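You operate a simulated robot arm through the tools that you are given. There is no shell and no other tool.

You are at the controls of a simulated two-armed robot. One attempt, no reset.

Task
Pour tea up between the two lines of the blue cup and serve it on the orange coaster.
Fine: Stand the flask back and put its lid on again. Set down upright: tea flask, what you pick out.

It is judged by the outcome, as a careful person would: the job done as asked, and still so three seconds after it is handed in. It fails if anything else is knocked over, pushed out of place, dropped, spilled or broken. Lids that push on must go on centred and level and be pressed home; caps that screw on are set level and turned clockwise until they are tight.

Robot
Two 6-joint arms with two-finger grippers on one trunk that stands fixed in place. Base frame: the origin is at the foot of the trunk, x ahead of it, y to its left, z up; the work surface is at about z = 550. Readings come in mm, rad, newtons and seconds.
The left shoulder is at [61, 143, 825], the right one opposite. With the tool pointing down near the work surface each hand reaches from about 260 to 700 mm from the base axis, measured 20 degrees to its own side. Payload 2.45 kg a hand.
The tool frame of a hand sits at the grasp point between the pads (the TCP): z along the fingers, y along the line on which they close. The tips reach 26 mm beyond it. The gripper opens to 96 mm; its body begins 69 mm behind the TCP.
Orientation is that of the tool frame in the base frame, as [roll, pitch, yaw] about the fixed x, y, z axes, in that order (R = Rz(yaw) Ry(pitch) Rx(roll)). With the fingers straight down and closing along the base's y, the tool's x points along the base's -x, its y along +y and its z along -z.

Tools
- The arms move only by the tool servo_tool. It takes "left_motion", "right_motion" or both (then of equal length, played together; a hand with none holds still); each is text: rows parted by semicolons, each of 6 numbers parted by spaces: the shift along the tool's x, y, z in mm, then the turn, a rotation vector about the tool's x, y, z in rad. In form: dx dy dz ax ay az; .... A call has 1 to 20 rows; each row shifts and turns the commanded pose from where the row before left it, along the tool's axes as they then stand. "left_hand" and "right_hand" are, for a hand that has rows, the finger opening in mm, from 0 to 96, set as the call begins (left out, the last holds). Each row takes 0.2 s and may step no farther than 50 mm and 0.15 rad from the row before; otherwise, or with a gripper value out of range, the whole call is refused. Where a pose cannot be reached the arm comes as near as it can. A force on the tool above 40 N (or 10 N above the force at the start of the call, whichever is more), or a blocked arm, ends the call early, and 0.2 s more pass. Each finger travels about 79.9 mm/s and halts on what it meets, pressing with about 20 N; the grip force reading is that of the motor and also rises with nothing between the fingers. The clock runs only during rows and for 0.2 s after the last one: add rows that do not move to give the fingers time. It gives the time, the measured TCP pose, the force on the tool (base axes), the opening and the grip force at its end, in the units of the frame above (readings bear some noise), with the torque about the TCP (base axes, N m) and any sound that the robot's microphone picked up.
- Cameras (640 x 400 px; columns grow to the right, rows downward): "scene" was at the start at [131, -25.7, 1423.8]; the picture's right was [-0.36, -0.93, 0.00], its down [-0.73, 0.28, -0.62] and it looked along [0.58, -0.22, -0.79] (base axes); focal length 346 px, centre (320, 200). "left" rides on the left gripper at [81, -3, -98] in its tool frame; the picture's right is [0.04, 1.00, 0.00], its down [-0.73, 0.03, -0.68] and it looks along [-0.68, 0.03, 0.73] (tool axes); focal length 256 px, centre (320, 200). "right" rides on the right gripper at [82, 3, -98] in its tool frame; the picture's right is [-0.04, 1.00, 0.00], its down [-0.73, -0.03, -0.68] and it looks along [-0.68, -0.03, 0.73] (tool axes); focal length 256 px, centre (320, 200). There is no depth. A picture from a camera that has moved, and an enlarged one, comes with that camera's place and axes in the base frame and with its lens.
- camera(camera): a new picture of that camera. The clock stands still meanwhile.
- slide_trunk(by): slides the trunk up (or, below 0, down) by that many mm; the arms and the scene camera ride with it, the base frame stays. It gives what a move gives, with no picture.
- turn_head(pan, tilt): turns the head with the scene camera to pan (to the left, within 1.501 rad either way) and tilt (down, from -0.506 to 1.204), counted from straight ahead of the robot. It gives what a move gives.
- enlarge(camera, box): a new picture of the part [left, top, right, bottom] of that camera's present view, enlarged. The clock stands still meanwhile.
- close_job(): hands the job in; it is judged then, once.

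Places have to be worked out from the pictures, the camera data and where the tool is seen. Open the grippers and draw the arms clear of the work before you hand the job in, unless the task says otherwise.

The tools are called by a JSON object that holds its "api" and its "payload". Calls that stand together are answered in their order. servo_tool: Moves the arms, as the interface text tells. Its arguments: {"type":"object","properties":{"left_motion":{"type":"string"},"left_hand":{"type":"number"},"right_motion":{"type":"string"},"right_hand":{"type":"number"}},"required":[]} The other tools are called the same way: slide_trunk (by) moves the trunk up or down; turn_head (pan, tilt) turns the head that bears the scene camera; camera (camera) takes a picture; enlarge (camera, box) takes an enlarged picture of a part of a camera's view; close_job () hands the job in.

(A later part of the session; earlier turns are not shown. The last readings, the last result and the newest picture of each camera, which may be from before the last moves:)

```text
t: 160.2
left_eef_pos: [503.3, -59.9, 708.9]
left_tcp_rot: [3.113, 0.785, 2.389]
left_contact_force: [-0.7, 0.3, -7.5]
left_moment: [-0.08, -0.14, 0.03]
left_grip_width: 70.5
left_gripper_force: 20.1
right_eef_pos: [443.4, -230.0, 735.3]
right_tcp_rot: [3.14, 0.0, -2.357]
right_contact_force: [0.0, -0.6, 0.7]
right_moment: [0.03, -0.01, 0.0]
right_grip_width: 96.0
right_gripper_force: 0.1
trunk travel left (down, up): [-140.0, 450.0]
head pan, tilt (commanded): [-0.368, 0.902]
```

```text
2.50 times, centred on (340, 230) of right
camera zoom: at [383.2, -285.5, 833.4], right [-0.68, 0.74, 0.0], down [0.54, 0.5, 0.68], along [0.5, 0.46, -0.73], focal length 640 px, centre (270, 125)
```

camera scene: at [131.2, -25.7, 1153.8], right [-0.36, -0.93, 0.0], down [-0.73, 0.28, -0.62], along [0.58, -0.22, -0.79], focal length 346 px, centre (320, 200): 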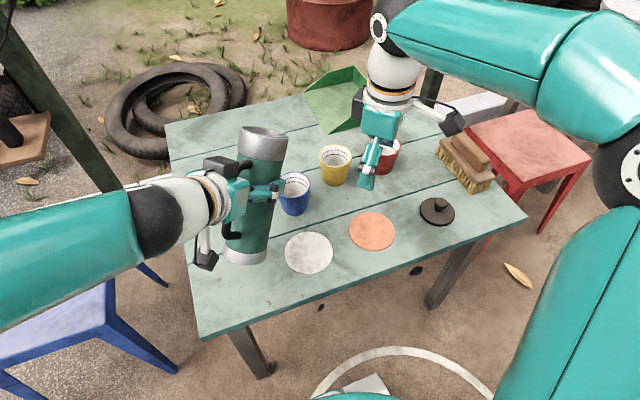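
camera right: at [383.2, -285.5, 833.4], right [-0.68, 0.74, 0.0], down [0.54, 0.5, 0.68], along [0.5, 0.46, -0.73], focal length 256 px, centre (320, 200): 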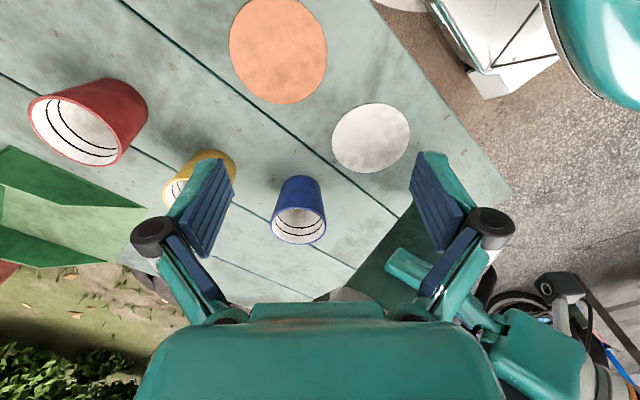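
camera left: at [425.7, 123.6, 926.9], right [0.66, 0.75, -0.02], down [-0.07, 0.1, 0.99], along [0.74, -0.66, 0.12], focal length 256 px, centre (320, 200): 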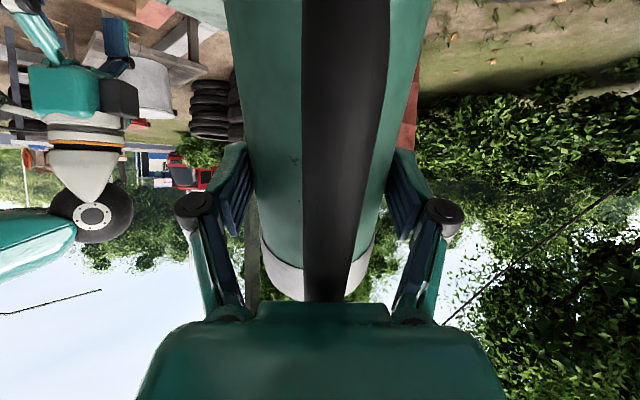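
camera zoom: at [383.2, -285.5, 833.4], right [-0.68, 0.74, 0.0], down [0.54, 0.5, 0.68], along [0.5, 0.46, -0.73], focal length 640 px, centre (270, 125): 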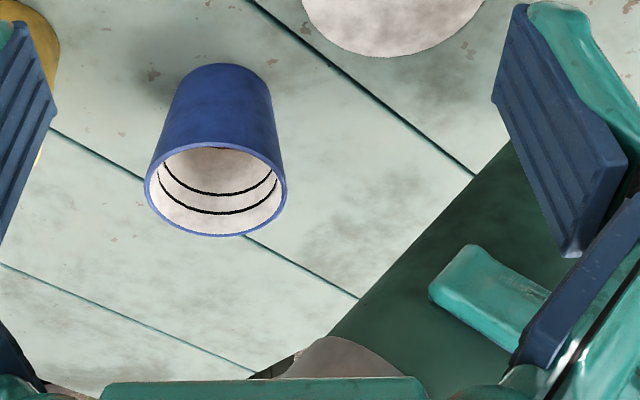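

I look closer at the cup interior: there may be a first trace of tea.

{"api": "enlarge", "payload": {"camera": "right", "box": [270, 165, 350, 245]}}

{"api": "enlarge", "payload": {"camera": "scene", "box": [290, 140, 350, 220]}}

{"api": "enlarge", "payload": {"camera": "right", "box": [310, 250, 430, 320]}}

```text
5.00 times, centred on (310, 205) of right
camera zoom: at [383.2, -285.5, 833.4], right [-0.68, 0.74, 0.0], down [0.54, 0.5, 0.68], along [0.5, 0.46, -0.73], focal length 1280 px, centre (370, 175)
```

zoom: 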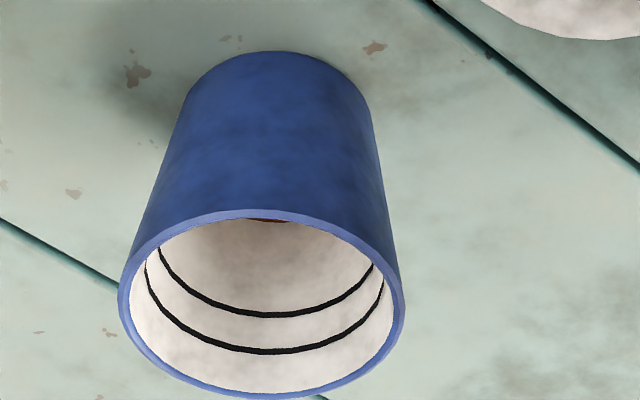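

```text
5.00 times, centred on (320, 180) of scene
camera zoom: at [131.3, -25.7, 1113.8], right [-0.36, -0.93, 0.0], down [-0.73, 0.28, -0.62], along [0.58, -0.22, -0.79], focal length 1729 px, centre (320, 300)
```

zoom: 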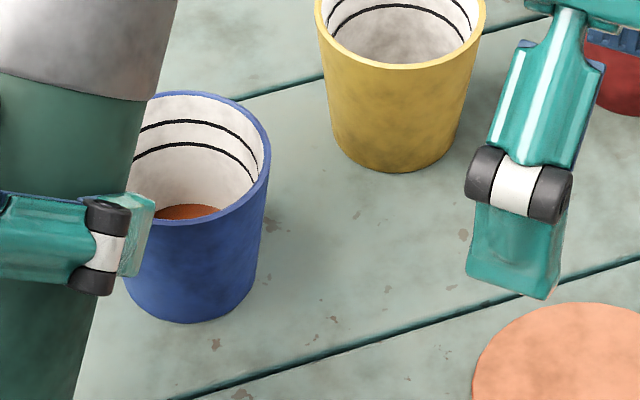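

```text
5.33 times, centred on (370, 285) of right
camera zoom: at [383.2, -285.5, 833.4], right [-0.68, 0.74, 0.0], down [0.54, 0.5, 0.68], along [0.5, 0.46, -0.73], focal length 1365 px, centre (53, -253)
```

zoom: 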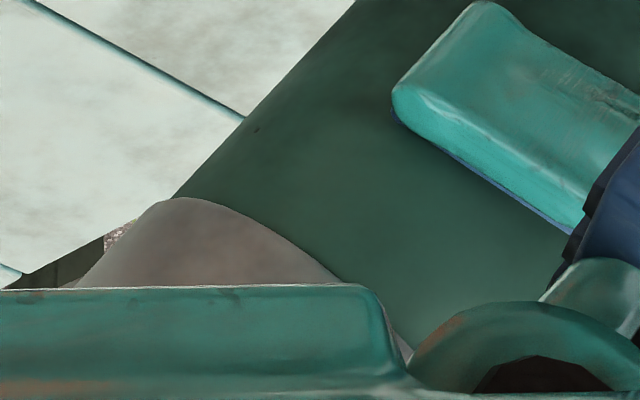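

Tea has begun to flow and lands in the cup (a little at the bottom). I hold this angle a moment and look again for the level and any spills.

{"api": "servo_tool", "payload": {"left_motion": "0 0 0 0 0 0; 0 0 0 0 0 0; 0 0 0 0 0 0"}}

{"api": "enlarge", "payload": {"camera": "scene", "box": [290, 140, 350, 220]}}

{"api": "enlarge", "payload": {"camera": "right", "box": [270, 165, 350, 245]}}

```text
t: 161.0
left_eef_pos: [504.5, -60.1, 709.7]
left_tcp_rot: [3.113, 0.784, 2.388]
left_contact_force: [-0.4, 0.7, -8.4]
left_moment: [-0.11, -0.12, -0.04]
left_grip_width: 70.8
left_gripper_force: 19.7
right_eef_pos: [443.3, -230.3, 736.7]
right_tcp_rot: [3.139, 0.001, -2.359]
right_contact_force: [0.3, 0.0, -0.6]
right_moment: [0.01, -0.03, 0.0]
right_grip_width: 95.9
right_gripper_force: 0.0
trunk travel left (down, up): [-140.0, 450.0]
head pan, tilt (commanded): [-0.368, 0.902]
```

```text
5.00 times, centred on (320, 180) of scene
camera zoom: at [131.3, -25.7, 1113.7], right [-0.36, -0.93, 0.0], down [-0.73, 0.28, -0.62], along [0.58, -0.22, -0.79], focal length 1729 px, centre (320, 300)
```

zoom: 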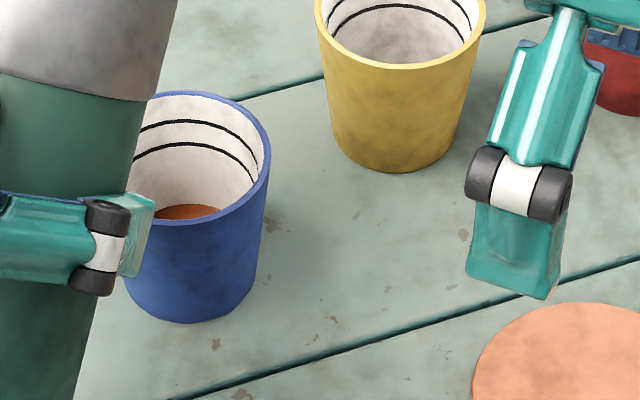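

```text
5.00 times, centred on (310, 205) of right
camera zoom: at [383.2, -285.5, 833.4], right [-0.68, 0.74, 0.0], down [0.54, 0.5, 0.68], along [0.5, 0.46, -0.73], focal length 1280 px, centre (370, 175)
```

zoom: 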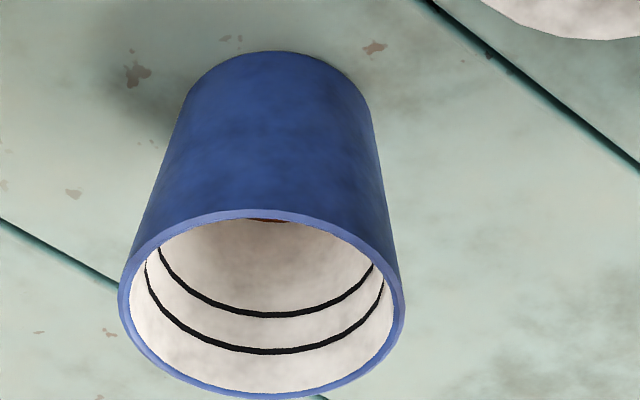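

The flow stopped by itself at this angle, so the pour can be metered by tilt. The tea is ~56 mm under the rim; lines at ~14 and ~25 mm. I tilt by another 0.05 rad and hold.

{"api": "servo_tool", "payload": {"left_motion": "0 0 0 0 0.025 0; 0 0 0 0 0.025 0; 0 0 0 0 0 0; 0 0 0 0 0 0; 0 0 0 0 0 0; 0 0 0 0 0 0"}}

{"api": "enlarge", "payload": {"camera": "scene", "box": [290, 140, 350, 220]}}

{"api": "enlarge", "payload": {"camera": "right", "box": [270, 165, 350, 245]}}

```text
t: 162.4
left_eef_pos: [503.4, -59.6, 710.1]
left_tcp_rot: [3.114, 0.732, 2.391]
left_contact_force: [-0.2, 0.9, -7.3]
left_moment: [-0.12, -0.13, -0.01]
left_grip_width: 70.7
left_gripper_force: 19.9
right_eef_pos: [442.8, -231.0, 736.5]
right_tcp_rot: [3.14, 0.0, -2.358]
right_contact_force: [0.0, -0.5, 0.9]
right_moment: [0.03, 0.01, 0.0]
right_grip_width: 96.2
right_gripper_force: 0.0
trunk travel left (down, up): [-140.0, 450.0]
head pan, tilt (commanded): [-0.368, 0.902]
```

```text
5.00 times, centred on (320, 180) of scene
camera zoom: at [131.3, -25.7, 1113.8], right [-0.36, -0.93, 0.0], down [-0.73, 0.28, -0.62], along [0.58, -0.22, -0.79], focal length 1729 px, centre (320, 300)
```

zoom: 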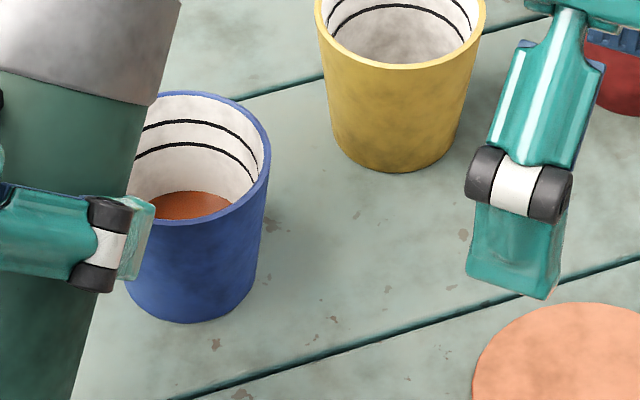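

```text
5.00 times, centred on (310, 205) of right
camera zoom: at [383.2, -285.5, 833.4], right [-0.68, 0.74, 0.0], down [0.54, 0.5, 0.68], along [0.5, 0.46, -0.73], focal length 1280 px, centre (370, 175)
```

zoom: 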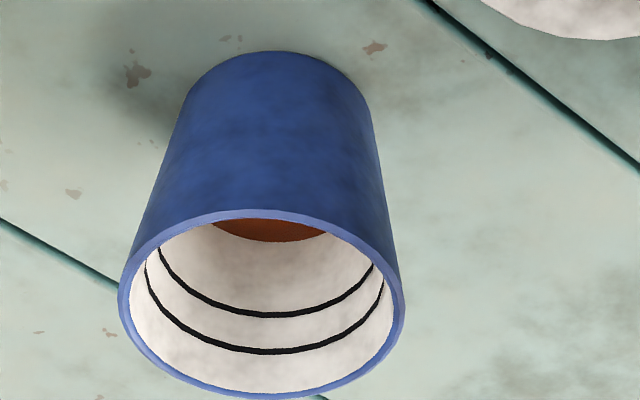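

The level rises ~7 mm per 0.05 rad, cleanly into the cup. I continue with 0.06 rad.

{"api": "servo_tool", "payload": {"left_motion": "0 0 0 0 0.02 0; 0 0 0 0 0.02 0; 0 0 0 0 0.02 0; 0 0 0 0 0 0; 0 0 0 0 0 0; 0 0 0 0 0 0; 0 0 0 0 0 0"}}

{"api": "enlarge", "payload": {"camera": "scene", "box": [290, 140, 350, 220]}}

{"api": "enlarge", "payload": {"camera": "right", "box": [270, 165, 350, 245]}}

```text
t: 164.0
left_eef_pos: [503.1, -59.8, 708.3]
left_tcp_rot: [3.114, 0.673, 2.393]
left_contact_force: [0.6, 0.9, -7.9]
left_moment: [-0.13, -0.14, -0.01]
left_grip_width: 70.7
left_gripper_force: 20.4
right_eef_pos: [443.9, -231.6, 734.3]
right_tcp_rot: [3.139, 0.0, -2.357]
right_contact_force: [0.0, 0.2, -0.7]
right_moment: [-0.01, 0.01, -0.01]
right_grip_width: 96.2
right_gripper_force: 0.0
trunk travel left (down, up): [-140.0, 450.0]
head pan, tilt (commanded): [-0.368, 0.902]
```

```text
5.00 times, centred on (320, 180) of scene
camera zoom: at [131.2, -25.7, 1113.8], right [-0.36, -0.93, 0.0], down [-0.73, 0.28, -0.62], along [0.58, -0.22, -0.79], focal length 1729 px, centre (320, 300)
```

zoom: 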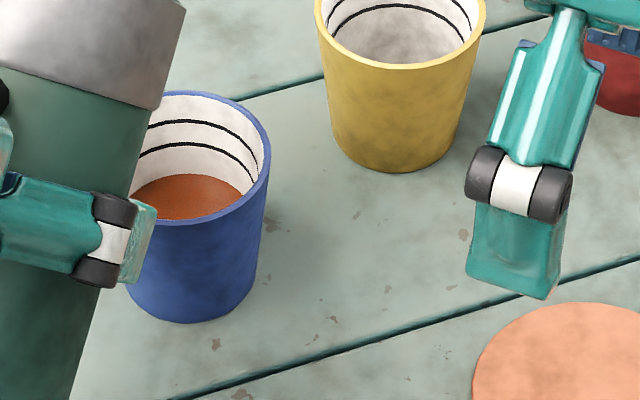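

```text
5.00 times, centred on (310, 205) of right
camera zoom: at [383.2, -285.5, 833.4], right [-0.68, 0.74, 0.0], down [0.54, 0.5, 0.68], along [0.5, 0.46, -0.73], focal length 1280 px, centre (370, 175)
```

zoom: 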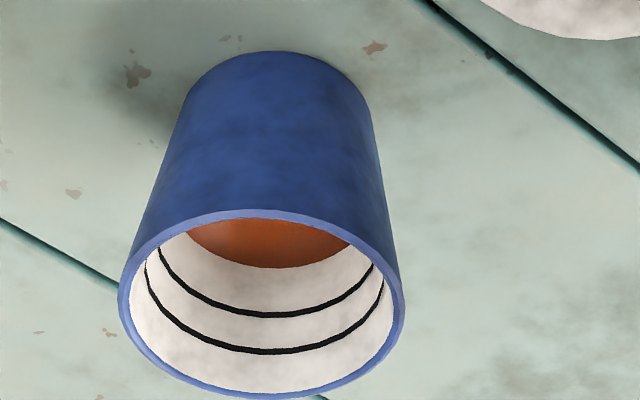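

Level ~10 mm below the lower line's height... it stands at row 267 with the lines at 318 and 352 in the right view. I tilt another 0.06 rad.

{"api": "servo_tool", "payload": {"left_motion": "0 0 0 0 0.02 0; 0 0 0 0 0.02 0; 0 0 0 0 0.02 0; 0 0 0 0 0 0; 0 0 0 0 0 0; 0 0 0 0 0 0; 0 0 0 0 0 0"}}

{"api": "enlarge", "payload": {"camera": "scene", "box": [290, 140, 350, 220]}}

{"api": "enlarge", "payload": {"camera": "right", "box": [270, 165, 350, 245]}}

```text
t: 165.6
left_eef_pos: [504.4, -59.9, 710.2]
left_tcp_rot: [3.115, 0.613, 2.394]
left_contact_force: [0.8, -0.6, -7.4]
left_moment: [-0.11, -0.14, 0.0]
left_grip_width: 70.6
left_gripper_force: 20.5
right_eef_pos: [442.6, -230.7, 735.8]
right_tcp_rot: [3.14, -0.001, -2.357]
right_contact_force: [0.1, 0.8, 0.1]
right_moment: [0.0, -0.01, 0.02]
right_grip_width: 95.7
right_gripper_force: 0.0
trunk travel left (down, up): [-140.0, 450.0]
head pan, tilt (commanded): [-0.368, 0.902]
```

```text
5.00 times, centred on (320, 180) of scene
camera zoom: at [131.2, -25.7, 1113.8], right [-0.36, -0.93, 0.0], down [-0.73, 0.28, -0.62], along [0.58, -0.22, -0.79], focal length 1729 px, centre (320, 300)
```

zoom: 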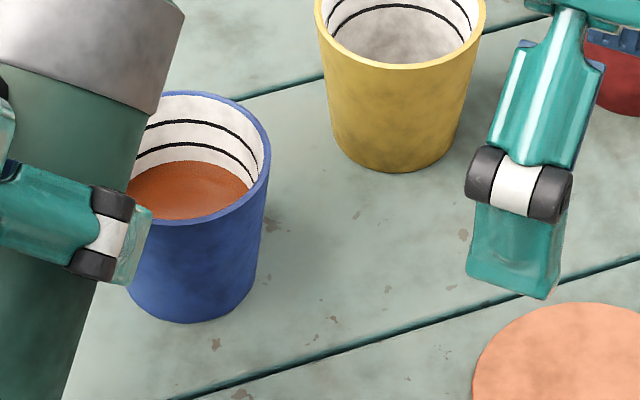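

```text
5.00 times, centred on (310, 205) of right
camera zoom: at [383.2, -285.5, 833.4], right [-0.68, 0.74, 0.0], down [0.54, 0.5, 0.68], along [0.5, 0.46, -0.73], focal length 1280 px, centre (370, 175)
```

zoom: 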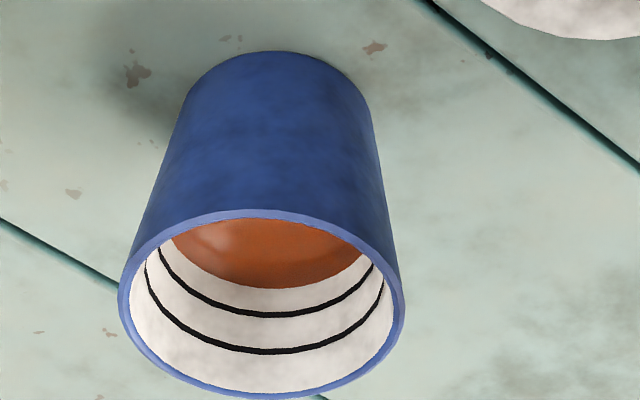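

As predicted (row 288). Another 0.05 rad.

{"api": "servo_tool", "payload": {"left_motion": "0 0 0 0 0.015 0; 0 0 0 0 0.015 0; 0 0 0 0 0.02 0; 0 0 0 0 0 0; 0 0 0 0 0 0; 0 0 0 0 0 0; 0 0 0 0 0 0"}}

{"api": "enlarge", "payload": {"camera": "right", "box": [270, 165, 350, 245]}}

{"api": "enlarge", "payload": {"camera": "scene", "box": [290, 140, 350, 220]}}

```text
t: 167.2
left_eef_pos: [503.8, -60.0, 710.0]
left_tcp_rot: [3.118, 0.562, 2.397]
left_contact_force: [0.0, 0.4, -7.6]
left_moment: [-0.2, -0.15, 0.0]
left_grip_width: 70.6
left_gripper_force: 19.9
right_eef_pos: [445.0, -230.1, 736.1]
right_tcp_rot: [3.139, 0.001, -2.359]
right_contact_force: [0.5, -0.4, -0.5]
right_moment: [-0.03, -0.03, 0.0]
right_grip_width: 96.1
right_gripper_force: 0.0
trunk travel left (down, up): [-140.0, 450.0]
head pan, tilt (commanded): [-0.368, 0.902]
```

```text
5.00 times, centred on (310, 205) of right
camera zoom: at [383.1, -285.5, 833.4], right [-0.68, 0.74, 0.0], down [0.54, 0.5, 0.68], along [0.5, 0.46, -0.73], focal length 1280 px, centre (370, 175)
```

zoom: 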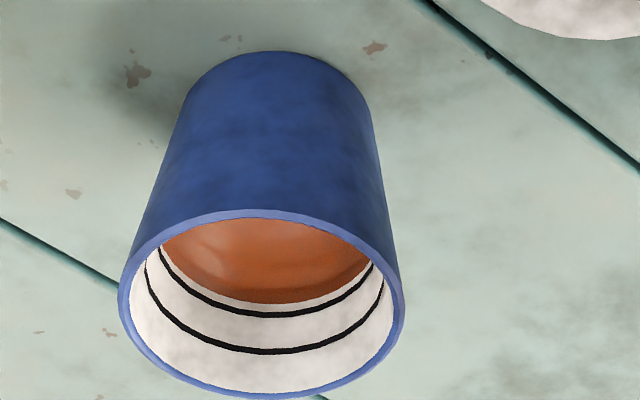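

```text
5.00 times, centred on (320, 180) of scene
camera zoom: at [131.2, -25.7, 1113.8], right [-0.36, -0.93, 0.0], down [-0.73, 0.28, -0.62], along [0.58, -0.22, -0.79], focal length 1729 px, centre (320, 300)
```

zoom: 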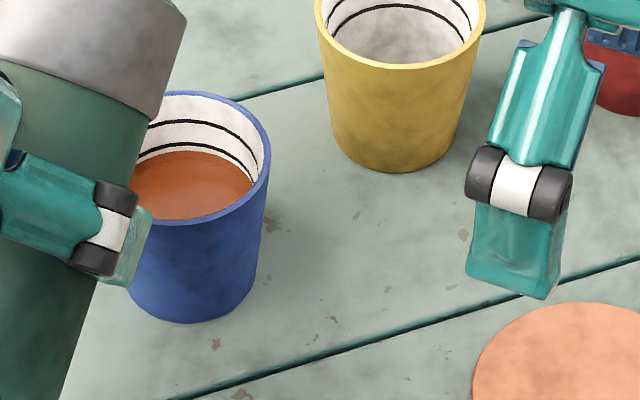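

Row 303; the lower line is at ~316, the upper at ~350. I add 0.05 rad.

{"api": "servo_tool", "payload": {"left_motion": "0 0 0 0 0.015 0; 0 0 0 0 0.015 0; 0 0 0 0 0.02 0; 0 0 0 0 0 0; 0 0 0 0 0 0; 0 0 0 0 0 0; 0 0 0 0 0 0"}}

{"api": "enlarge", "payload": {"camera": "right", "box": [270, 165, 350, 245]}}

{"api": "enlarge", "payload": {"camera": "scene", "box": [290, 140, 350, 220]}}

```text
t: 168.8
left_eef_pos: [503.7, -59.6, 709.4]
left_tcp_rot: [3.115, 0.515, 2.396]
left_contact_force: [-0.1, -0.8, -6.5]
left_moment: [-0.15, -0.17, -0.03]
left_grip_width: 70.5
left_gripper_force: 19.8
right_eef_pos: [441.6, -231.2, 735.4]
right_tcp_rot: [3.14, -0.001, -2.358]
right_contact_force: [0.0, 0.2, 0.8]
right_moment: [0.03, 0.01, -0.02]
right_grip_width: 96.2
right_gripper_force: 0.0
trunk travel left (down, up): [-140.0, 450.0]
head pan, tilt (commanded): [-0.368, 0.902]
```

```text
5.00 times, centred on (310, 205) of right
camera zoom: at [383.1, -285.5, 833.4], right [-0.68, 0.74, 0.0], down [0.54, 0.5, 0.68], along [0.5, 0.46, -0.73], focal length 1280 px, centre (370, 175)
```

zoom: 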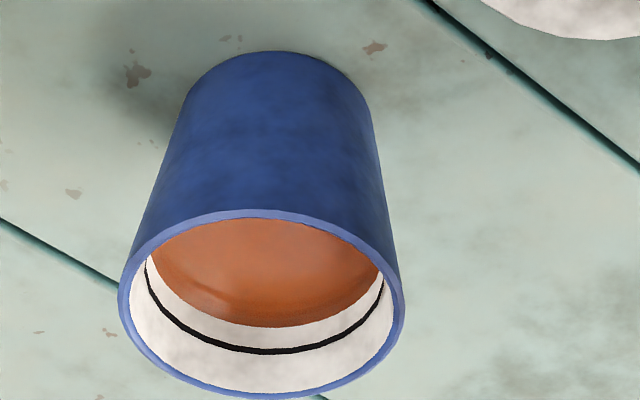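

```text
5.00 times, centred on (320, 180) of scene
camera zoom: at [131.2, -25.7, 1113.8], right [-0.36, -0.93, 0.0], down [-0.73, 0.28, -0.62], along [0.58, -0.22, -0.79], focal length 1729 px, centre (320, 300)
```

zoom: 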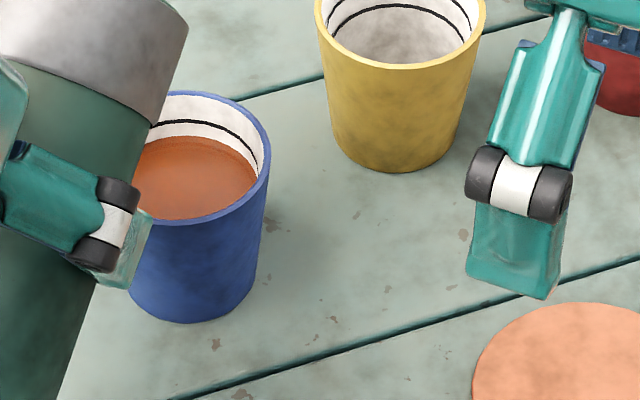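

The level has passed the lower line and is below the upper one. I wait briefly to see that the flow has stopped.

{"api": "servo_tool", "payload": {"left_motion": "0 0 0 0 0 0; 0 0 0 0 0 0; 0 0 0 0 0 0"}}

{"api": "enlarge", "payload": {"camera": "right", "box": [270, 165, 350, 245]}}

```text
t: 169.6
left_eef_pos: [504.0, -59.8, 708.8]
left_tcp_rot: [3.118, 0.513, 2.396]
left_contact_force: [0.8, 0.0, -7.4]
left_moment: [-0.14, -0.18, -0.02]
left_grip_width: 71.0
left_gripper_force: 20.4
right_eef_pos: [443.3, -230.0, 736.0]
right_tcp_rot: [3.139, 0.0, -2.358]
right_contact_force: [0.7, -0.8, 0.0]
right_moment: [-0.02, -0.03, 0.0]
right_grip_width: 95.9
right_gripper_force: 0.1
trunk travel left (down, up): [-140.0, 450.0]
head pan, tilt (commanded): [-0.368, 0.902]
```

```text
5.00 times, centred on (310, 205) of right
camera zoom: at [383.1, -285.5, 833.4], right [-0.68, 0.74, 0.0], down [0.54, 0.5, 0.68], along [0.5, 0.46, -0.73], focal length 1280 px, centre (370, 175)
```

zoom: 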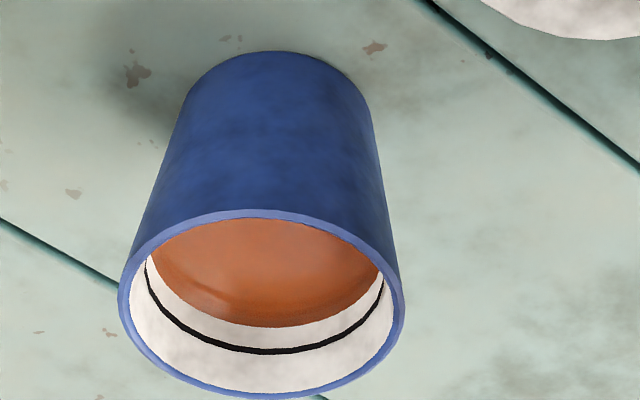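

It has stopped at about a third of the band. I add a last tiny 0.012 rad to come nearer the middle.

{"api": "servo_tool", "payload": {"left_motion": "0 0 0 0 0.012 0; 0 0 0 0 0 0; 0 0 0 0 0 0; 0 0 0 0 0 0; 0 0 0 0 0 0"}}

{"api": "enlarge", "payload": {"camera": "right", "box": [270, 165, 350, 245]}}

```text
t: 170.8
left_eef_pos: [504.3, -60.0, 708.9]
left_tcp_rot: [3.116, 0.501, 2.399]
left_contact_force: [0.4, 0.2, -7.5]
left_moment: [-0.16, -0.16, -0.02]
left_grip_width: 70.7
left_gripper_force: 19.4
right_eef_pos: [442.9, -231.6, 734.9]
right_tcp_rot: [3.139, 0.0, -2.36]
right_contact_force: [-0.6, 0.2, 0.0]
right_moment: [-0.02, 0.01, -0.01]
right_grip_width: 95.7
right_gripper_force: 0.1
trunk travel left (down, up): [-140.0, 450.0]
head pan, tilt (commanded): [-0.368, 0.902]
```

```text
5.00 times, centred on (310, 205) of right
camera zoom: at [383.1, -285.5, 833.4], right [-0.68, 0.74, 0.0], down [0.54, 0.5, 0.68], along [0.5, 0.46, -0.73], focal length 1280 px, centre (370, 175)
```

zoom: 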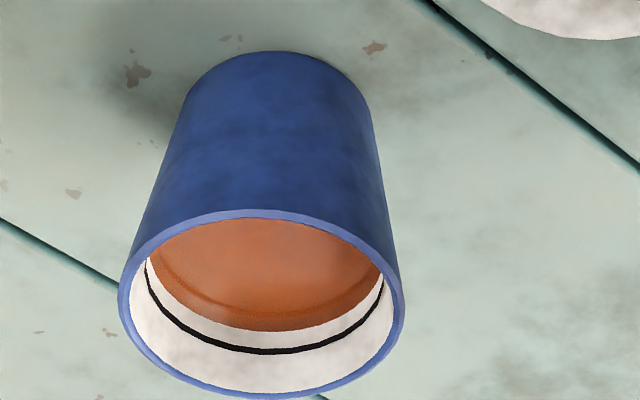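

Level is now mid-band (row 331 between 316 and 350). I tilt the flask back by 0.37 rad.

{"api": "servo_tool", "payload": {"left_motion": "0 0 0 0 -0.03 0; 0 0 0 0 -0.05 0; 0 0 0 0 -0.05 0; 0 0 0 0 -0.05 0; 0 0 0 0 -0.05 0; 0 0 0 0 -0.05 0; 0 0 0 0 -0.05 0; 0 0 0 0 -0.04 0; 0 0 0 0 0 0"}}

{"api": "camera", "payload": {"camera": "right"}}

{"api": "camera", "payload": {"camera": "scene"}}

```text
t: 172.8
left_eef_pos: [503.8, -59.7, 709.7]
left_tcp_rot: [3.109, 0.872, 2.382]
left_contact_force: [0.2, -0.5, -6.9]
left_moment: [-0.08, -0.1, -0.05]
left_grip_width: 70.5
left_gripper_force: 19.8
right_eef_pos: [443.4, -230.1, 735.2]
right_tcp_rot: [3.14, 0.001, -2.357]
right_contact_force: [-0.2, 0.4, -0.2]
right_moment: [0.04, -0.01, -0.02]
right_grip_width: 96.0
right_gripper_force: 0.0
trunk travel left (down, up): [-140.0, 450.0]
head pan, tilt (commanded): [-0.368, 0.902]
```

```text
taken
camera right: at [383.1, -285.5, 833.5], right [-0.68, 0.74, 0.0], down [0.54, 0.5, 0.68], along [0.5, 0.46, -0.73], focal length 256 px, centre (320, 200)
```

right: 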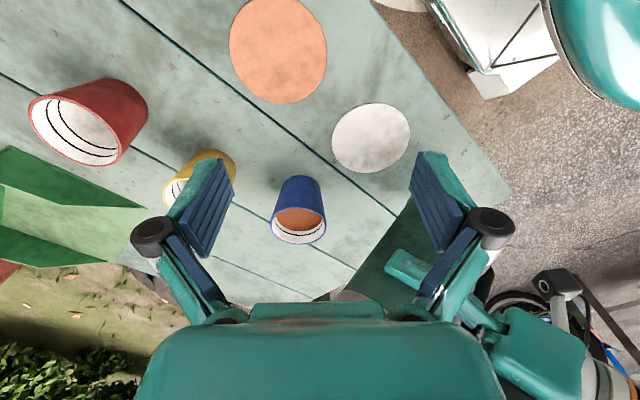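

```text
taken
camera scene: at [131.2, -25.7, 1113.8], right [-0.36, -0.93, 0.0], down [-0.73, 0.28, -0.62], along [0.58, -0.22, -0.79], focal length 346 px, centre (320, 200)
```

scene: 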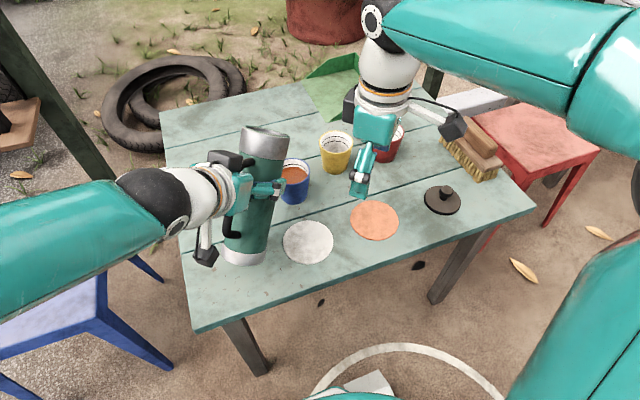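

Clean. I carry the flask up and back to the left along the approach path.

{"api": "servo_tool", "payload": {"left_motion": "-2.4 3.4 -5 0 0 0; -4.8 6.8 -10 0 0 0; -6.6 9.4 -13.8 0 0 0; -7.8 11 -16.3 0 0 0; -8.4 11.9 -17.6 0 0 0; -8.4 11.9 -17.6 0 0 0; -7.8 11 -16.3 0 0 0; -6.6 9.4 -13.8 0 0 0; -4.8 6.8 -10 0 0 0; -2.4 3.4 -5 0 0 0; 0 0 0 0 0 0"}}

{"api": "servo_tool", "payload": {"left_motion": "0 0 0 0 -0.03 0; 0 0 0 0 -0.055 0; 0 0 0 0 -0.06 0; 0 0 0 0 -0.06 0; 0 0 0 0 -0.06 0; 0 0 0 0 -0.06 0; 0 0 0 0 -0.06 0; 0 0 0 0 -0.06 0; 0 0 0 0 -0.06 0; 0 0 0 0 -0.06 0; 0 0 0 0 -0.06 0; 0 0 0 0 -0.05 0; 0 0 0 0 -0.03 0; 0 0 0 0 0 0"}}

{"api": "camera", "payload": {"camera": "scene"}}

{"api": "camera", "payload": {"camera": "left"}}

```text
t: 175.2
left_eef_pos: [515.7, 39.8, 837.9]
left_tcp_rot: [3.109, 0.871, 2.385]
left_contact_force: [0.3, -0.9, -7.8]
left_moment: [-0.1, -0.1, -0.01]
left_grip_width: 70.8
left_gripper_force: 19.6
right_eef_pos: [442.5, -230.4, 736.5]
right_tcp_rot: [3.142, 0.0, -2.357]
right_contact_force: [-0.3, 0.0, 0.3]
right_moment: [0.01, 0.04, 0.0]
right_grip_width: 96.1
right_gripper_force: 0.0
trunk travel left (down, up): [-140.0, 450.0]
head pan, tilt (commanded): [-0.368, 0.902]
```

```text
t: 178.2
left_eef_pos: [516.1, 39.4, 837.9]
left_tcp_rot: [2.782, 1.524, 2.036]
left_contact_force: [0.3, 0.2, -7.7]
left_moment: [-0.01, 0.07, 0.02]
left_grip_width: 70.8
left_gripper_force: 19.8
left hand out of reach, approached as far as the arm can: row 8
right_eef_pos: [442.6, -230.7, 735.9]
right_tcp_rot: [-3.141, 0.001, -2.36]
right_contact_force: [0.4, -0.3, 1.4]
right_moment: [-0.01, 0.04, -0.05]
right_grip_width: 95.8
right_gripper_force: 0.1
trunk travel left (down, up): [-140.0, 450.0]
head pan, tilt (commanded): [-0.368, 0.902]
```

```text
taken
camera scene: at [131.2, -25.6, 1113.8], right [-0.36, -0.93, 0.0], down [-0.73, 0.28, -0.62], along [0.58, -0.22, -0.79], focal length 346 px, centre (320, 200)
```

scene: 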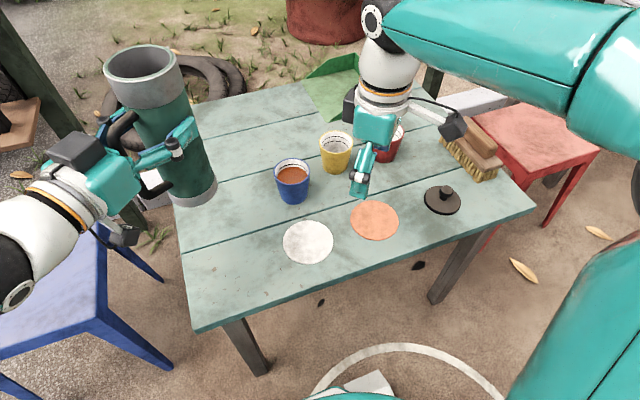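

```text
taken
camera left: at [439.9, 107.3, 759.7], right [0.68, 0.74, -0.02], down [-0.46, 0.45, 0.76], along [0.57, -0.51, 0.65], focal length 256 px, centre (320, 200)
```

left: 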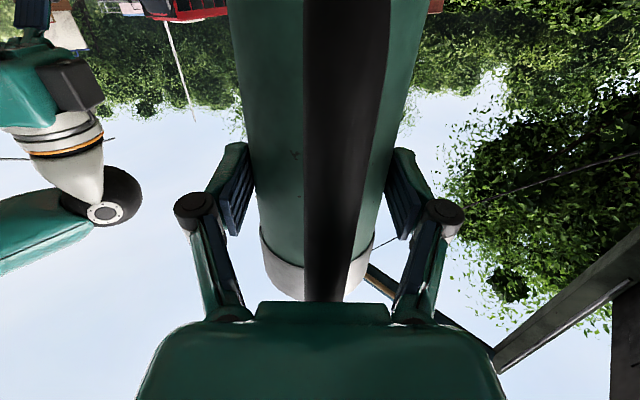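

The cup is filled and standing; the flask is upright in the left hand. I square up the flask's attitude, move it over its old place, and draw the right hand back and up before lowering the trunk.

{"api": "servo_tool", "payload": {"left_motion": "0 0 0 0 -0.022 -0.008; 0 0 0 0 -0.022 -0.0085; 0 0.4 6 0 0 0; 0 0.8 9 0 0 0; 0 0.8 9 0 0 0; 0 0.4 5 0 0 0; 0 0 0 0 0 0", "right_motion": "10 2 -4 0 0 0; 20 4 -7 0 0 0; 25 4 -9 0 0 0; 25 4 -9 0 0 0; 25 4 -7 0 0 0; 15 3 -4 0 0 0; 0 0 0 0 0 0"}}

{"api": "camera", "payload": {"camera": "scene"}}

```text
t: 179.8
left_eef_pos: [538.0, 21.9, 838.8]
left_tcp_rot: [-0.506, 1.57, -1.252]
left_contact_force: [-0.2, -0.2, -6.9]
left_moment: [0.02, 0.11, 0.0]
left_grip_width: 70.7
left_gripper_force: 20.0
right_eef_pos: [343.3, -299.3, 775.4]
right_tcp_rot: [3.141, 0.001, -2.36]
right_contact_force: [0.5, 0.5, 0.5]
right_moment: [-0.04, -0.01, -0.02]
right_grip_width: 96.0
right_gripper_force: 0.1
trunk travel left (down, up): [-140.0, 450.0]
head pan, tilt (commanded): [-0.368, 0.902]
```

```text
taken
camera scene: at [131.1, -25.7, 1113.8], right [-0.36, -0.93, 0.0], down [-0.73, 0.28, -0.62], along [0.58, -0.22, -0.79], focal length 346 px, centre (320, 200)
```

scene: 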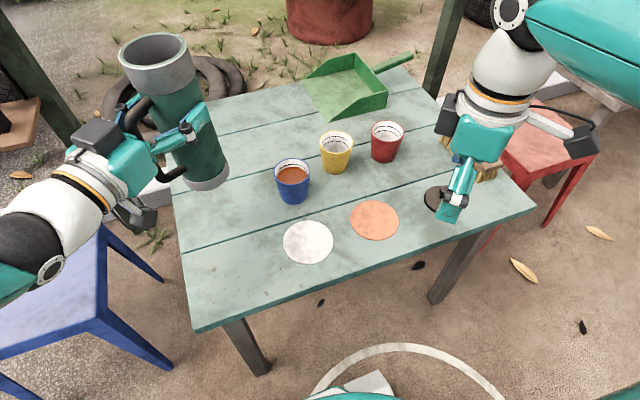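

Over the old place. I slide the trunk down in two steps of 70 mm.

{"api": "slide_trunk", "payload": {"by": -70}}

{"api": "slide_trunk", "payload": {"by": -65}}

{"api": "enlarge", "payload": {"camera": "scene", "box": [90, 10, 330, 230]}}

{"api": "camera", "payload": {"camera": "left"}}

```text
t: 180.9
left_eef_pos: [539.2, 21.7, 767.7]
left_tcp_rot: [2.306, 1.57, 1.56]
left_contact_force: [-0.3, -0.4, -6.5]
left_moment: [0.04, 0.06, 0.01]
left_grip_width: 70.8
left_gripper_force: 19.9
right_eef_pos: [343.6, -298.9, 705.2]
right_tcp_rot: [-3.141, 0.002, -2.358]
right_contact_force: [-0.5, 0.2, 0.9]
right_moment: [0.03, -0.01, 0.03]
right_grip_width: 95.9
right_gripper_force: 0.0
trunk travel left (down, up): [-70.0, 520.0]
head pan, tilt (commanded): [-0.368, 0.902]
```

```text
t: 181.9
left_eef_pos: [538.5, 21.6, 702.8]
left_tcp_rot: [2.225, 1.57, 1.478]
left_contact_force: [-1.4, -0.6, -7.5]
left_moment: [0.05, 0.09, 0.01]
left_grip_width: 70.7
left_gripper_force: 19.8
right_eef_pos: [343.6, -298.5, 640.2]
right_tcp_rot: [3.141, -0.001, -2.358]
right_contact_force: [-0.2, 0.1, 0.1]
right_moment: [-0.04, -0.05, 0.02]
right_grip_width: 96.1
right_gripper_force: 0.0
trunk travel left (down, up): [-5.0, 585.0]
head pan, tilt (commanded): [-0.368, 0.902]
```

```text
1.82 times, centred on (210, 120) of scene
camera zoom: at [130.9, -25.7, 978.8], right [-0.36, -0.93, 0.0], down [-0.73, 0.28, -0.62], along [0.58, -0.22, -0.79], focal length 629 px, centre (520, 346)
```

zoom: 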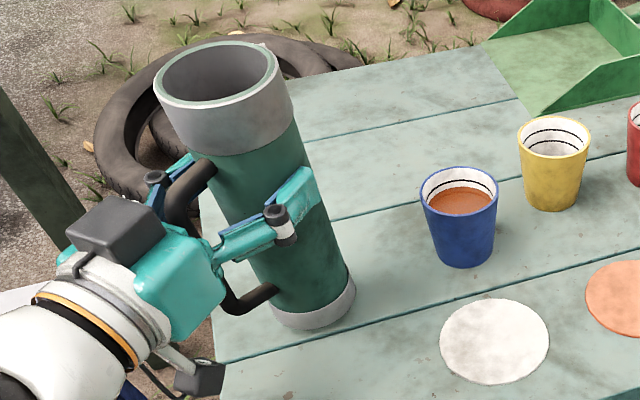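

```text
taken
camera left: at [463.8, 85.6, 620.2], right [0.68, 0.73, -0.04], down [-0.48, 0.48, 0.73], along [0.56, -0.48, 0.68], focal length 256 px, centre (320, 200)
```

left: 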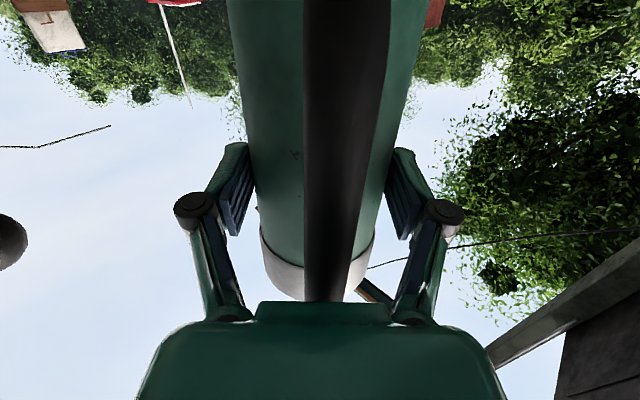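

Flask ~17 mm above the table. I lower it gently.

{"api": "servo_tool", "payload": {"left_motion": "3 0 0 0 0 0; 4 0 0 0 0 0; 3 0 0 0 0 0; 2 0 0 0 0 0; 0 0 0 0 0 0"}}

{"api": "servo_tool", "payload": {"left_motion": "1 0 0 0 0 0; 1 0 0 0 0 0; 1 0 0 0 0 0; 0 0 0 0 0 0"}}

{"api": "servo_tool", "payload": {"left_motion": "1 0 0 0 0 0; 0 0 0 0 0 0; 0 0 0 0 0 0"}}

```text
t: 183.1
left_eef_pos: [537.9, 21.5, 690.3]
left_tcp_rot: [-1.663, 1.567, -2.409]
left_contact_force: [0.1, 0.0, -6.9]
left_moment: [0.06, 0.03, -0.02]
left_grip_width: 70.8
left_gripper_force: 20.6
right_eef_pos: [344.2, -297.8, 641.4]
right_tcp_rot: [-3.141, -0.001, -2.358]
right_contact_force: [-0.8, 0.7, -0.3]
right_moment: [-0.01, -0.03, -0.02]
right_grip_width: 95.8
right_gripper_force: 0.1
trunk travel left (down, up): [-5.0, 585.0]
head pan, tilt (commanded): [-0.368, 0.902]
```

```text
t: 184.1
left_eef_pos: [538.1, 22.6, 691.2]
left_tcp_rot: [0.292, 1.564, -0.452]
left_contact_force: [4.3, -1.2, 7.3]
left_moment: [0.01, -0.42, -0.03]
left_grip_width: 70.6
left_gripper_force: 20.4
right_eef_pos: [341.9, -297.7, 640.9]
right_tcp_rot: [-3.141, -0.001, -2.359]
right_contact_force: [-0.9, 0.5, 0.5]
right_moment: [0.02, 0.02, 0.02]
right_grip_width: 96.3
right_gripper_force: 0.2
trunk travel left (down, up): [-5.0, 585.0]
head pan, tilt (commanded): [-0.368, 0.902]
```

```text
t: 184.9
left_eef_pos: [537.8, 21.8, 689.5]
left_tcp_rot: [0.253, 1.564, -0.492]
left_contact_force: [2.4, -2.7, 16.7]
left_moment: [-0.12, -0.12, 0.0]
left_grip_width: 70.8
left_gripper_force: 20.3
right_eef_pos: [342.6, -298.1, 640.2]
right_tcp_rot: [-3.14, 0.001, -2.357]
right_contact_force: [-0.2, 0.1, 0.6]
right_moment: [-0.03, 0.01, -0.02]
right_grip_width: 96.2
right_gripper_force: 0.1
trunk travel left (down, up): [-5.0, 585.0]
head pan, tilt (commanded): [-0.368, 0.902]
```

Contact: the flask stands on the table (17 N up). I check it looks upright before letting go.

{"api": "enlarge", "payload": {"camera": "scene", "box": [90, 10, 250, 210]}}

{"api": "camera", "payload": {"camera": "left"}}

```text
2.00 times, centred on (170, 110) of scene
camera zoom: at [129.6, -25.9, 979.1], right [-0.36, -0.93, 0.0], down [-0.73, 0.28, -0.62], along [0.58, -0.22, -0.78], focal length 692 px, centre (620, 380)
```

zoom: 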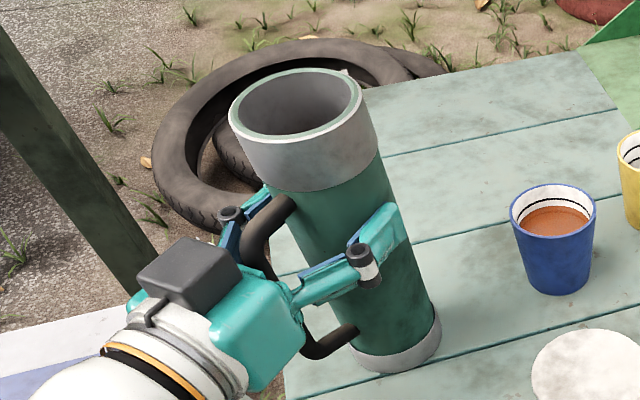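

```text
taken
camera left: at [463.1, 85.0, 606.5], right [0.68, 0.73, -0.04], down [-0.48, 0.48, 0.73], along [0.55, -0.48, 0.68], focal length 256 px, centre (320, 200)
```

left: 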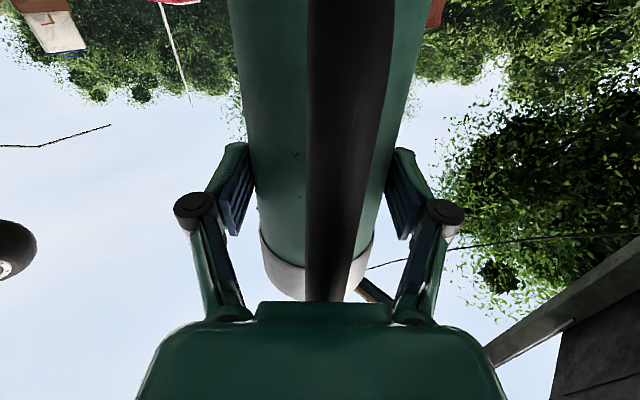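

It stands upright. I relieve 1 mm and open the left hand.

{"api": "servo_tool", "payload": {"left_motion": "-0.7 0 0 0 0 0; 0 0 0 0 0 0"}}

{"api": "servo_tool", "payload": {"left_motion": "0 0 0 0 0 0; 0 0 0 0 0 0; 0 0 0 0 0 0", "left_hand": 96}}

{"api": "enlarge", "payload": {"camera": "scene", "box": [90, 10, 250, 210]}}

{"api": "camera", "payload": {"camera": "left"}}

```text
t: 185.5
left_eef_pos: [538.0, 21.5, 689.4]
left_tcp_rot: [0.231, 1.567, -0.515]
left_contact_force: [3.9, -4.5, 14.1]
left_moment: [-0.3, -0.32, 0.03]
left_grip_width: 70.8
left_gripper_force: 19.7
right_eef_pos: [343.0, -298.5, 640.1]
right_tcp_rot: [-3.141, 0.0, -2.358]
right_contact_force: [1.1, 1.2, -0.8]
right_moment: [0.01, -0.02, 0.04]
right_grip_width: 95.9
right_gripper_force: 0.0
trunk travel left (down, up): [-5.0, 585.0]
head pan, tilt (commanded): [-0.368, 0.902]
```

```text
t: 186.3
left_eef_pos: [537.8, 22.5, 687.1]
left_tcp_rot: [-1.682, 1.57, -2.431]
left_contact_force: [0.0, 0.6, 0.8]
left_moment: [-0.02, -0.03, 0.0]
left_grip_width: 96.0
left_gripper_force: 0.2
right_eef_pos: [343.4, -297.5, 639.4]
right_tcp_rot: [3.142, 0.0, -2.359]
right_contact_force: [-0.5, 0.2, -0.1]
right_moment: [-0.05, 0.03, 0.03]
right_grip_width: 95.7
right_gripper_force: 0.1
trunk travel left (down, up): [-5.0, 585.0]
head pan, tilt (commanded): [-0.368, 0.902]
```

```text
2.00 times, centred on (170, 110) of scene
camera zoom: at [130.5, -25.7, 978.8], right [-0.36, -0.93, 0.0], down [-0.73, 0.28, -0.62], along [0.58, -0.22, -0.79], focal length 692 px, centre (620, 380)
```

zoom: 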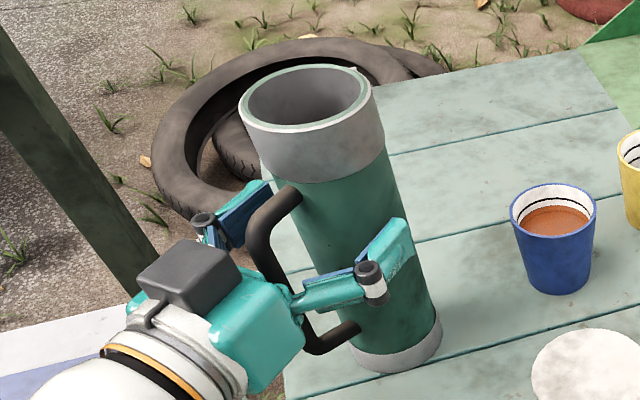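

```text
taken
camera left: at [462.8, 86.0, 604.9], right [0.68, 0.73, -0.04], down [-0.48, 0.48, 0.73], along [0.56, -0.48, 0.68], focal length 256 px, centre (320, 200)
```

left: 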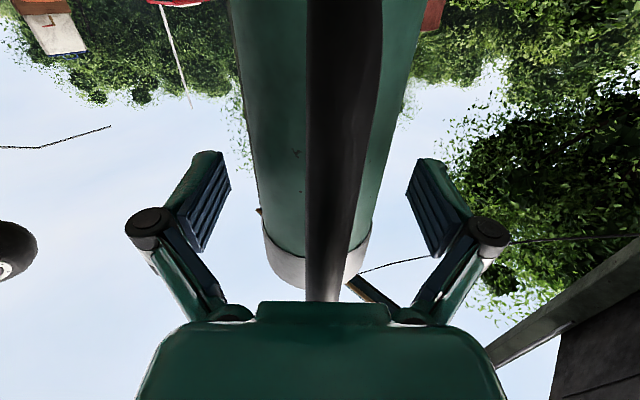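

The flask settled upright on its base. I withdraw the left hand straight back.

{"api": "servo_tool", "payload": {"left_motion": "0 0 -4 0 0 0; 0 0 -8 0 0 0; 0 0 -14 0 0 0; 0 0 -18 0 0 0; 0 0 -20 0 0 0; 0 0 -20 0 0 0; 0 0 -20 0 0 0; 0 0 -20 0 0 0; 0 0 -12 0 0 0; 0 0 0 0 0 0"}}

{"api": "camera", "payload": {"camera": "scene"}}

```text
t: 188.5
left_eef_pos: [439.9, 116.8, 687.7]
left_tcp_rot: [0.14, 1.568, -0.605]
left_contact_force: [0.3, 1.1, 0.4]
left_moment: [-0.01, 0.0, 0.03]
left_grip_width: 95.7
left_gripper_force: 0.1
right_eef_pos: [342.4, -299.8, 639.8]
right_tcp_rot: [3.142, 0.0, -2.357]
right_contact_force: [0.5, -1.0, -0.2]
right_moment: [0.0, 0.02, 0.0]
right_grip_width: 95.9
right_gripper_force: 0.1
trunk travel left (down, up): [-5.0, 585.0]
head pan, tilt (commanded): [-0.368, 0.902]
```

```text
taken
camera scene: at [130.4, -25.7, 978.9], right [-0.36, -0.93, 0.0], down [-0.73, 0.28, -0.62], along [0.58, -0.22, -0.79], focal length 346 px, centre (320, 200)
```

scene: 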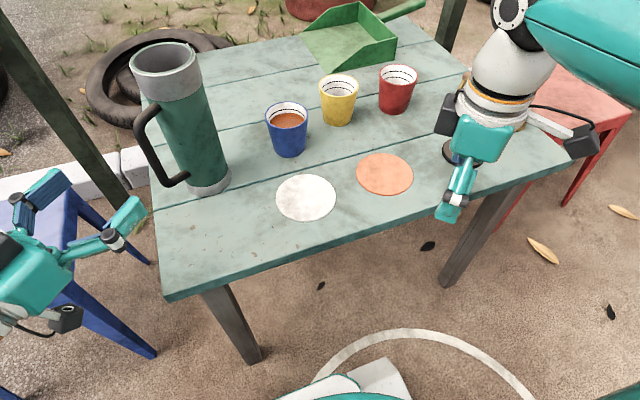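

The flask is back. I move the left hand farther off to the left and up, then raise the trunk for the right arm's work.

{"api": "servo_tool", "payload": {"left_motion": "-4.6 16 -9 0 0 0; -4.6 16 -9 0 0 0; -4.6 16 -9 0 0 0; -4.6 16 -9 0 0 0; -4.6 16 -9 0 0 0; -4.6 16 -9 0 0 0; -4.6 16 -9 0 0 0; 0 0 0 0 0 0"}}

{"api": "slide_trunk", "payload": {"by": 235}}

{"api": "camera", "payload": {"camera": "scene"}}

{"api": "camera", "payload": {"camera": "right"}}

```text
t: 190.3
left_eef_pos: [467.1, 238.1, 719.6]
left_tcp_rot: [-0.617, 1.568, -1.362]
left_contact_force: [-0.4, 0.6, 0.3]
left_moment: [0.0, -0.02, 0.02]
left_grip_width: 96.0
left_gripper_force: 0.0
right_eef_pos: [342.2, -298.4, 641.2]
right_tcp_rot: [3.141, 0.0, -2.359]
right_contact_force: [0.0, -1.0, 0.4]
right_moment: [-0.04, 0.02, 0.03]
right_grip_width: 95.7
right_gripper_force: 0.1
trunk travel left (down, up): [-5.0, 585.0]
head pan, tilt (commanded): [-0.368, 0.902]
```

```text
t: 192.8
left_eef_pos: [466.8, 239.7, 954.8]
left_tcp_rot: [-0.12, 1.568, -0.865]
left_contact_force: [0.0, -0.1, 0.4]
left_moment: [0.0, 0.02, 0.02]
left_grip_width: 96.0
left_gripper_force: 0.0
right_eef_pos: [343.1, -298.0, 875.2]
right_tcp_rot: [-3.141, -0.001, -2.358]
right_contact_force: [0.5, -0.8, 0.6]
right_moment: [-0.01, -0.02, -0.04]
right_grip_width: 95.7
right_gripper_force: 0.1
trunk travel left (down, up): [-240.0, 350.0]
head pan, tilt (commanded): [-0.368, 0.902]
```

```text
taken
camera scene: at [130.6, -25.7, 1213.8], right [-0.36, -0.93, 0.0], down [-0.73, 0.28, -0.62], along [0.58, -0.22, -0.79], focal length 346 px, centre (320, 200)
```

scene: 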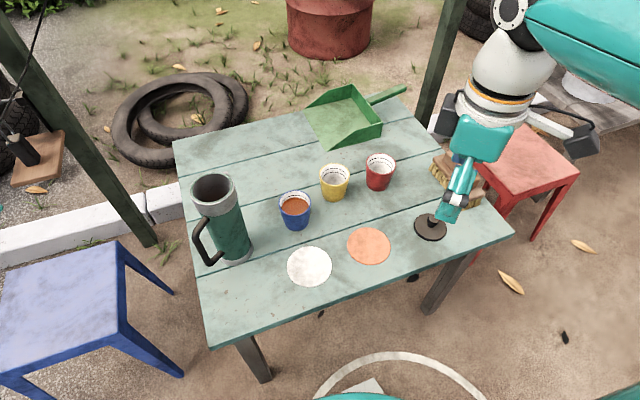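

```text
taken
camera right: at [283.5, -352.9, 972.8], right [-0.68, 0.74, 0.0], down [0.54, 0.5, 0.68], along [0.5, 0.46, -0.73], focal length 256 px, centre (320, 200)
```

right: 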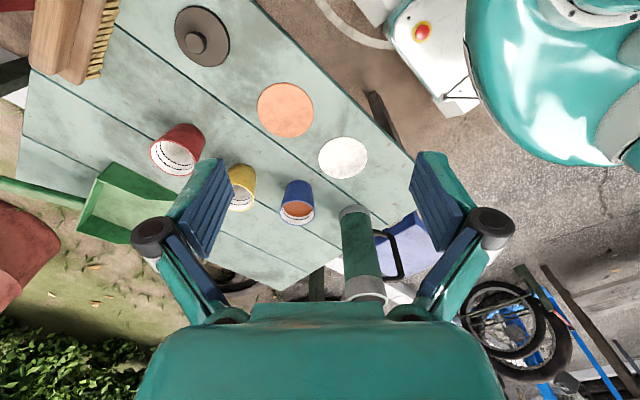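

All objects are in place: flask standing, cup filled on the table, lid flat. Next I turn the right hand back and move it above the filled cup.

{"api": "servo_tool", "payload": {"right_motion": "0 0 0 0 0 -0.131; 0 0 0 0 0 -0.131; 0 0 0 0 0 -0.131; 0 0 0 0 0 -0.131; 0 0 0 0 0 -0.131; 0 0 0 0 0 -0.131; -7 -10 12 0 0 0; -14 -20 14 0 0 0; -14 -22 14 0 0 0; -14 -22 14 0 0 0; -14 -22 14 0 0 0; -14 -22 14 0 0 0; -14 -22 14 0 0 0; -14 -22 14 0 0 0; -14 -22 14 0 0 0; -14 -22 14 0 0 0; -14 -20 10 0 0 0; -9 -10.5 2 0 0 0; 0 0 0 0 0 0"}}

{"api": "camera", "payload": {"camera": "right"}}

{"api": "enlarge", "payload": {"camera": "right", "box": [250, 20, 390, 160]}}

```text
t: 196.8
left_eef_pos: [467.5, 237.9, 955.6]
left_tcp_rot: [-0.273, 1.569, -1.019]
left_contact_force: [-0.1, -0.7, -0.3]
left_moment: [0.01, 0.04, -0.01]
left_grip_width: 96.0
left_gripper_force: 0.0
right_eef_pos: [580.9, -141.9, 724.5]
right_tcp_rot: [-3.141, 0.0, -1.573]
right_contact_force: [1.3, 0.3, 0.4]
right_moment: [-0.02, -0.01, -0.05]
right_grip_width: 96.1
right_gripper_force: 0.2
trunk travel left (down, up): [-240.0, 350.0]
head pan, tilt (commanded): [-0.368, 0.902]
```

```text
taken
camera right: at [578.2, -222.9, 822.2], right [-1.0, 0.04, 0.0], down [0.03, 0.73, 0.68], along [0.03, 0.68, -0.73], focal length 256 px, centre (320, 200)
```

right: 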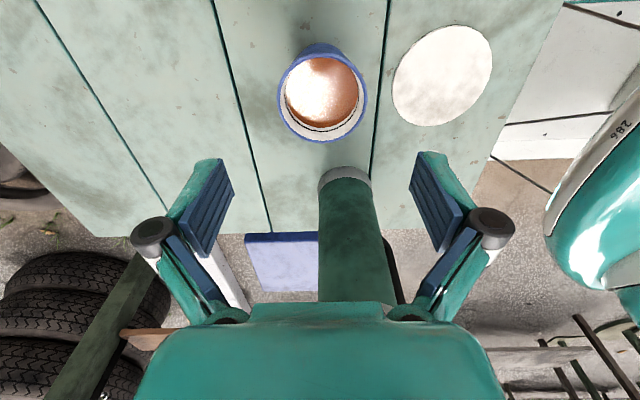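

```text
2.86 times, centred on (320, 90) of right
camera zoom: at [578.2, -222.9, 822.2], right [-1.0, 0.04, 0.0], down [0.03, 0.73, 0.68], along [0.03, 0.68, -0.73], focal length 731 px, centre (320, 514)
```

zoom: 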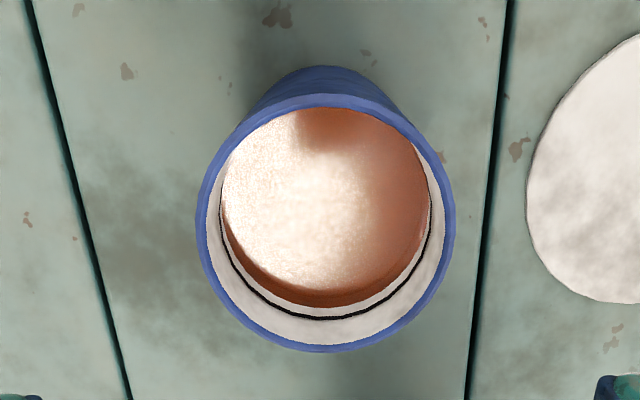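

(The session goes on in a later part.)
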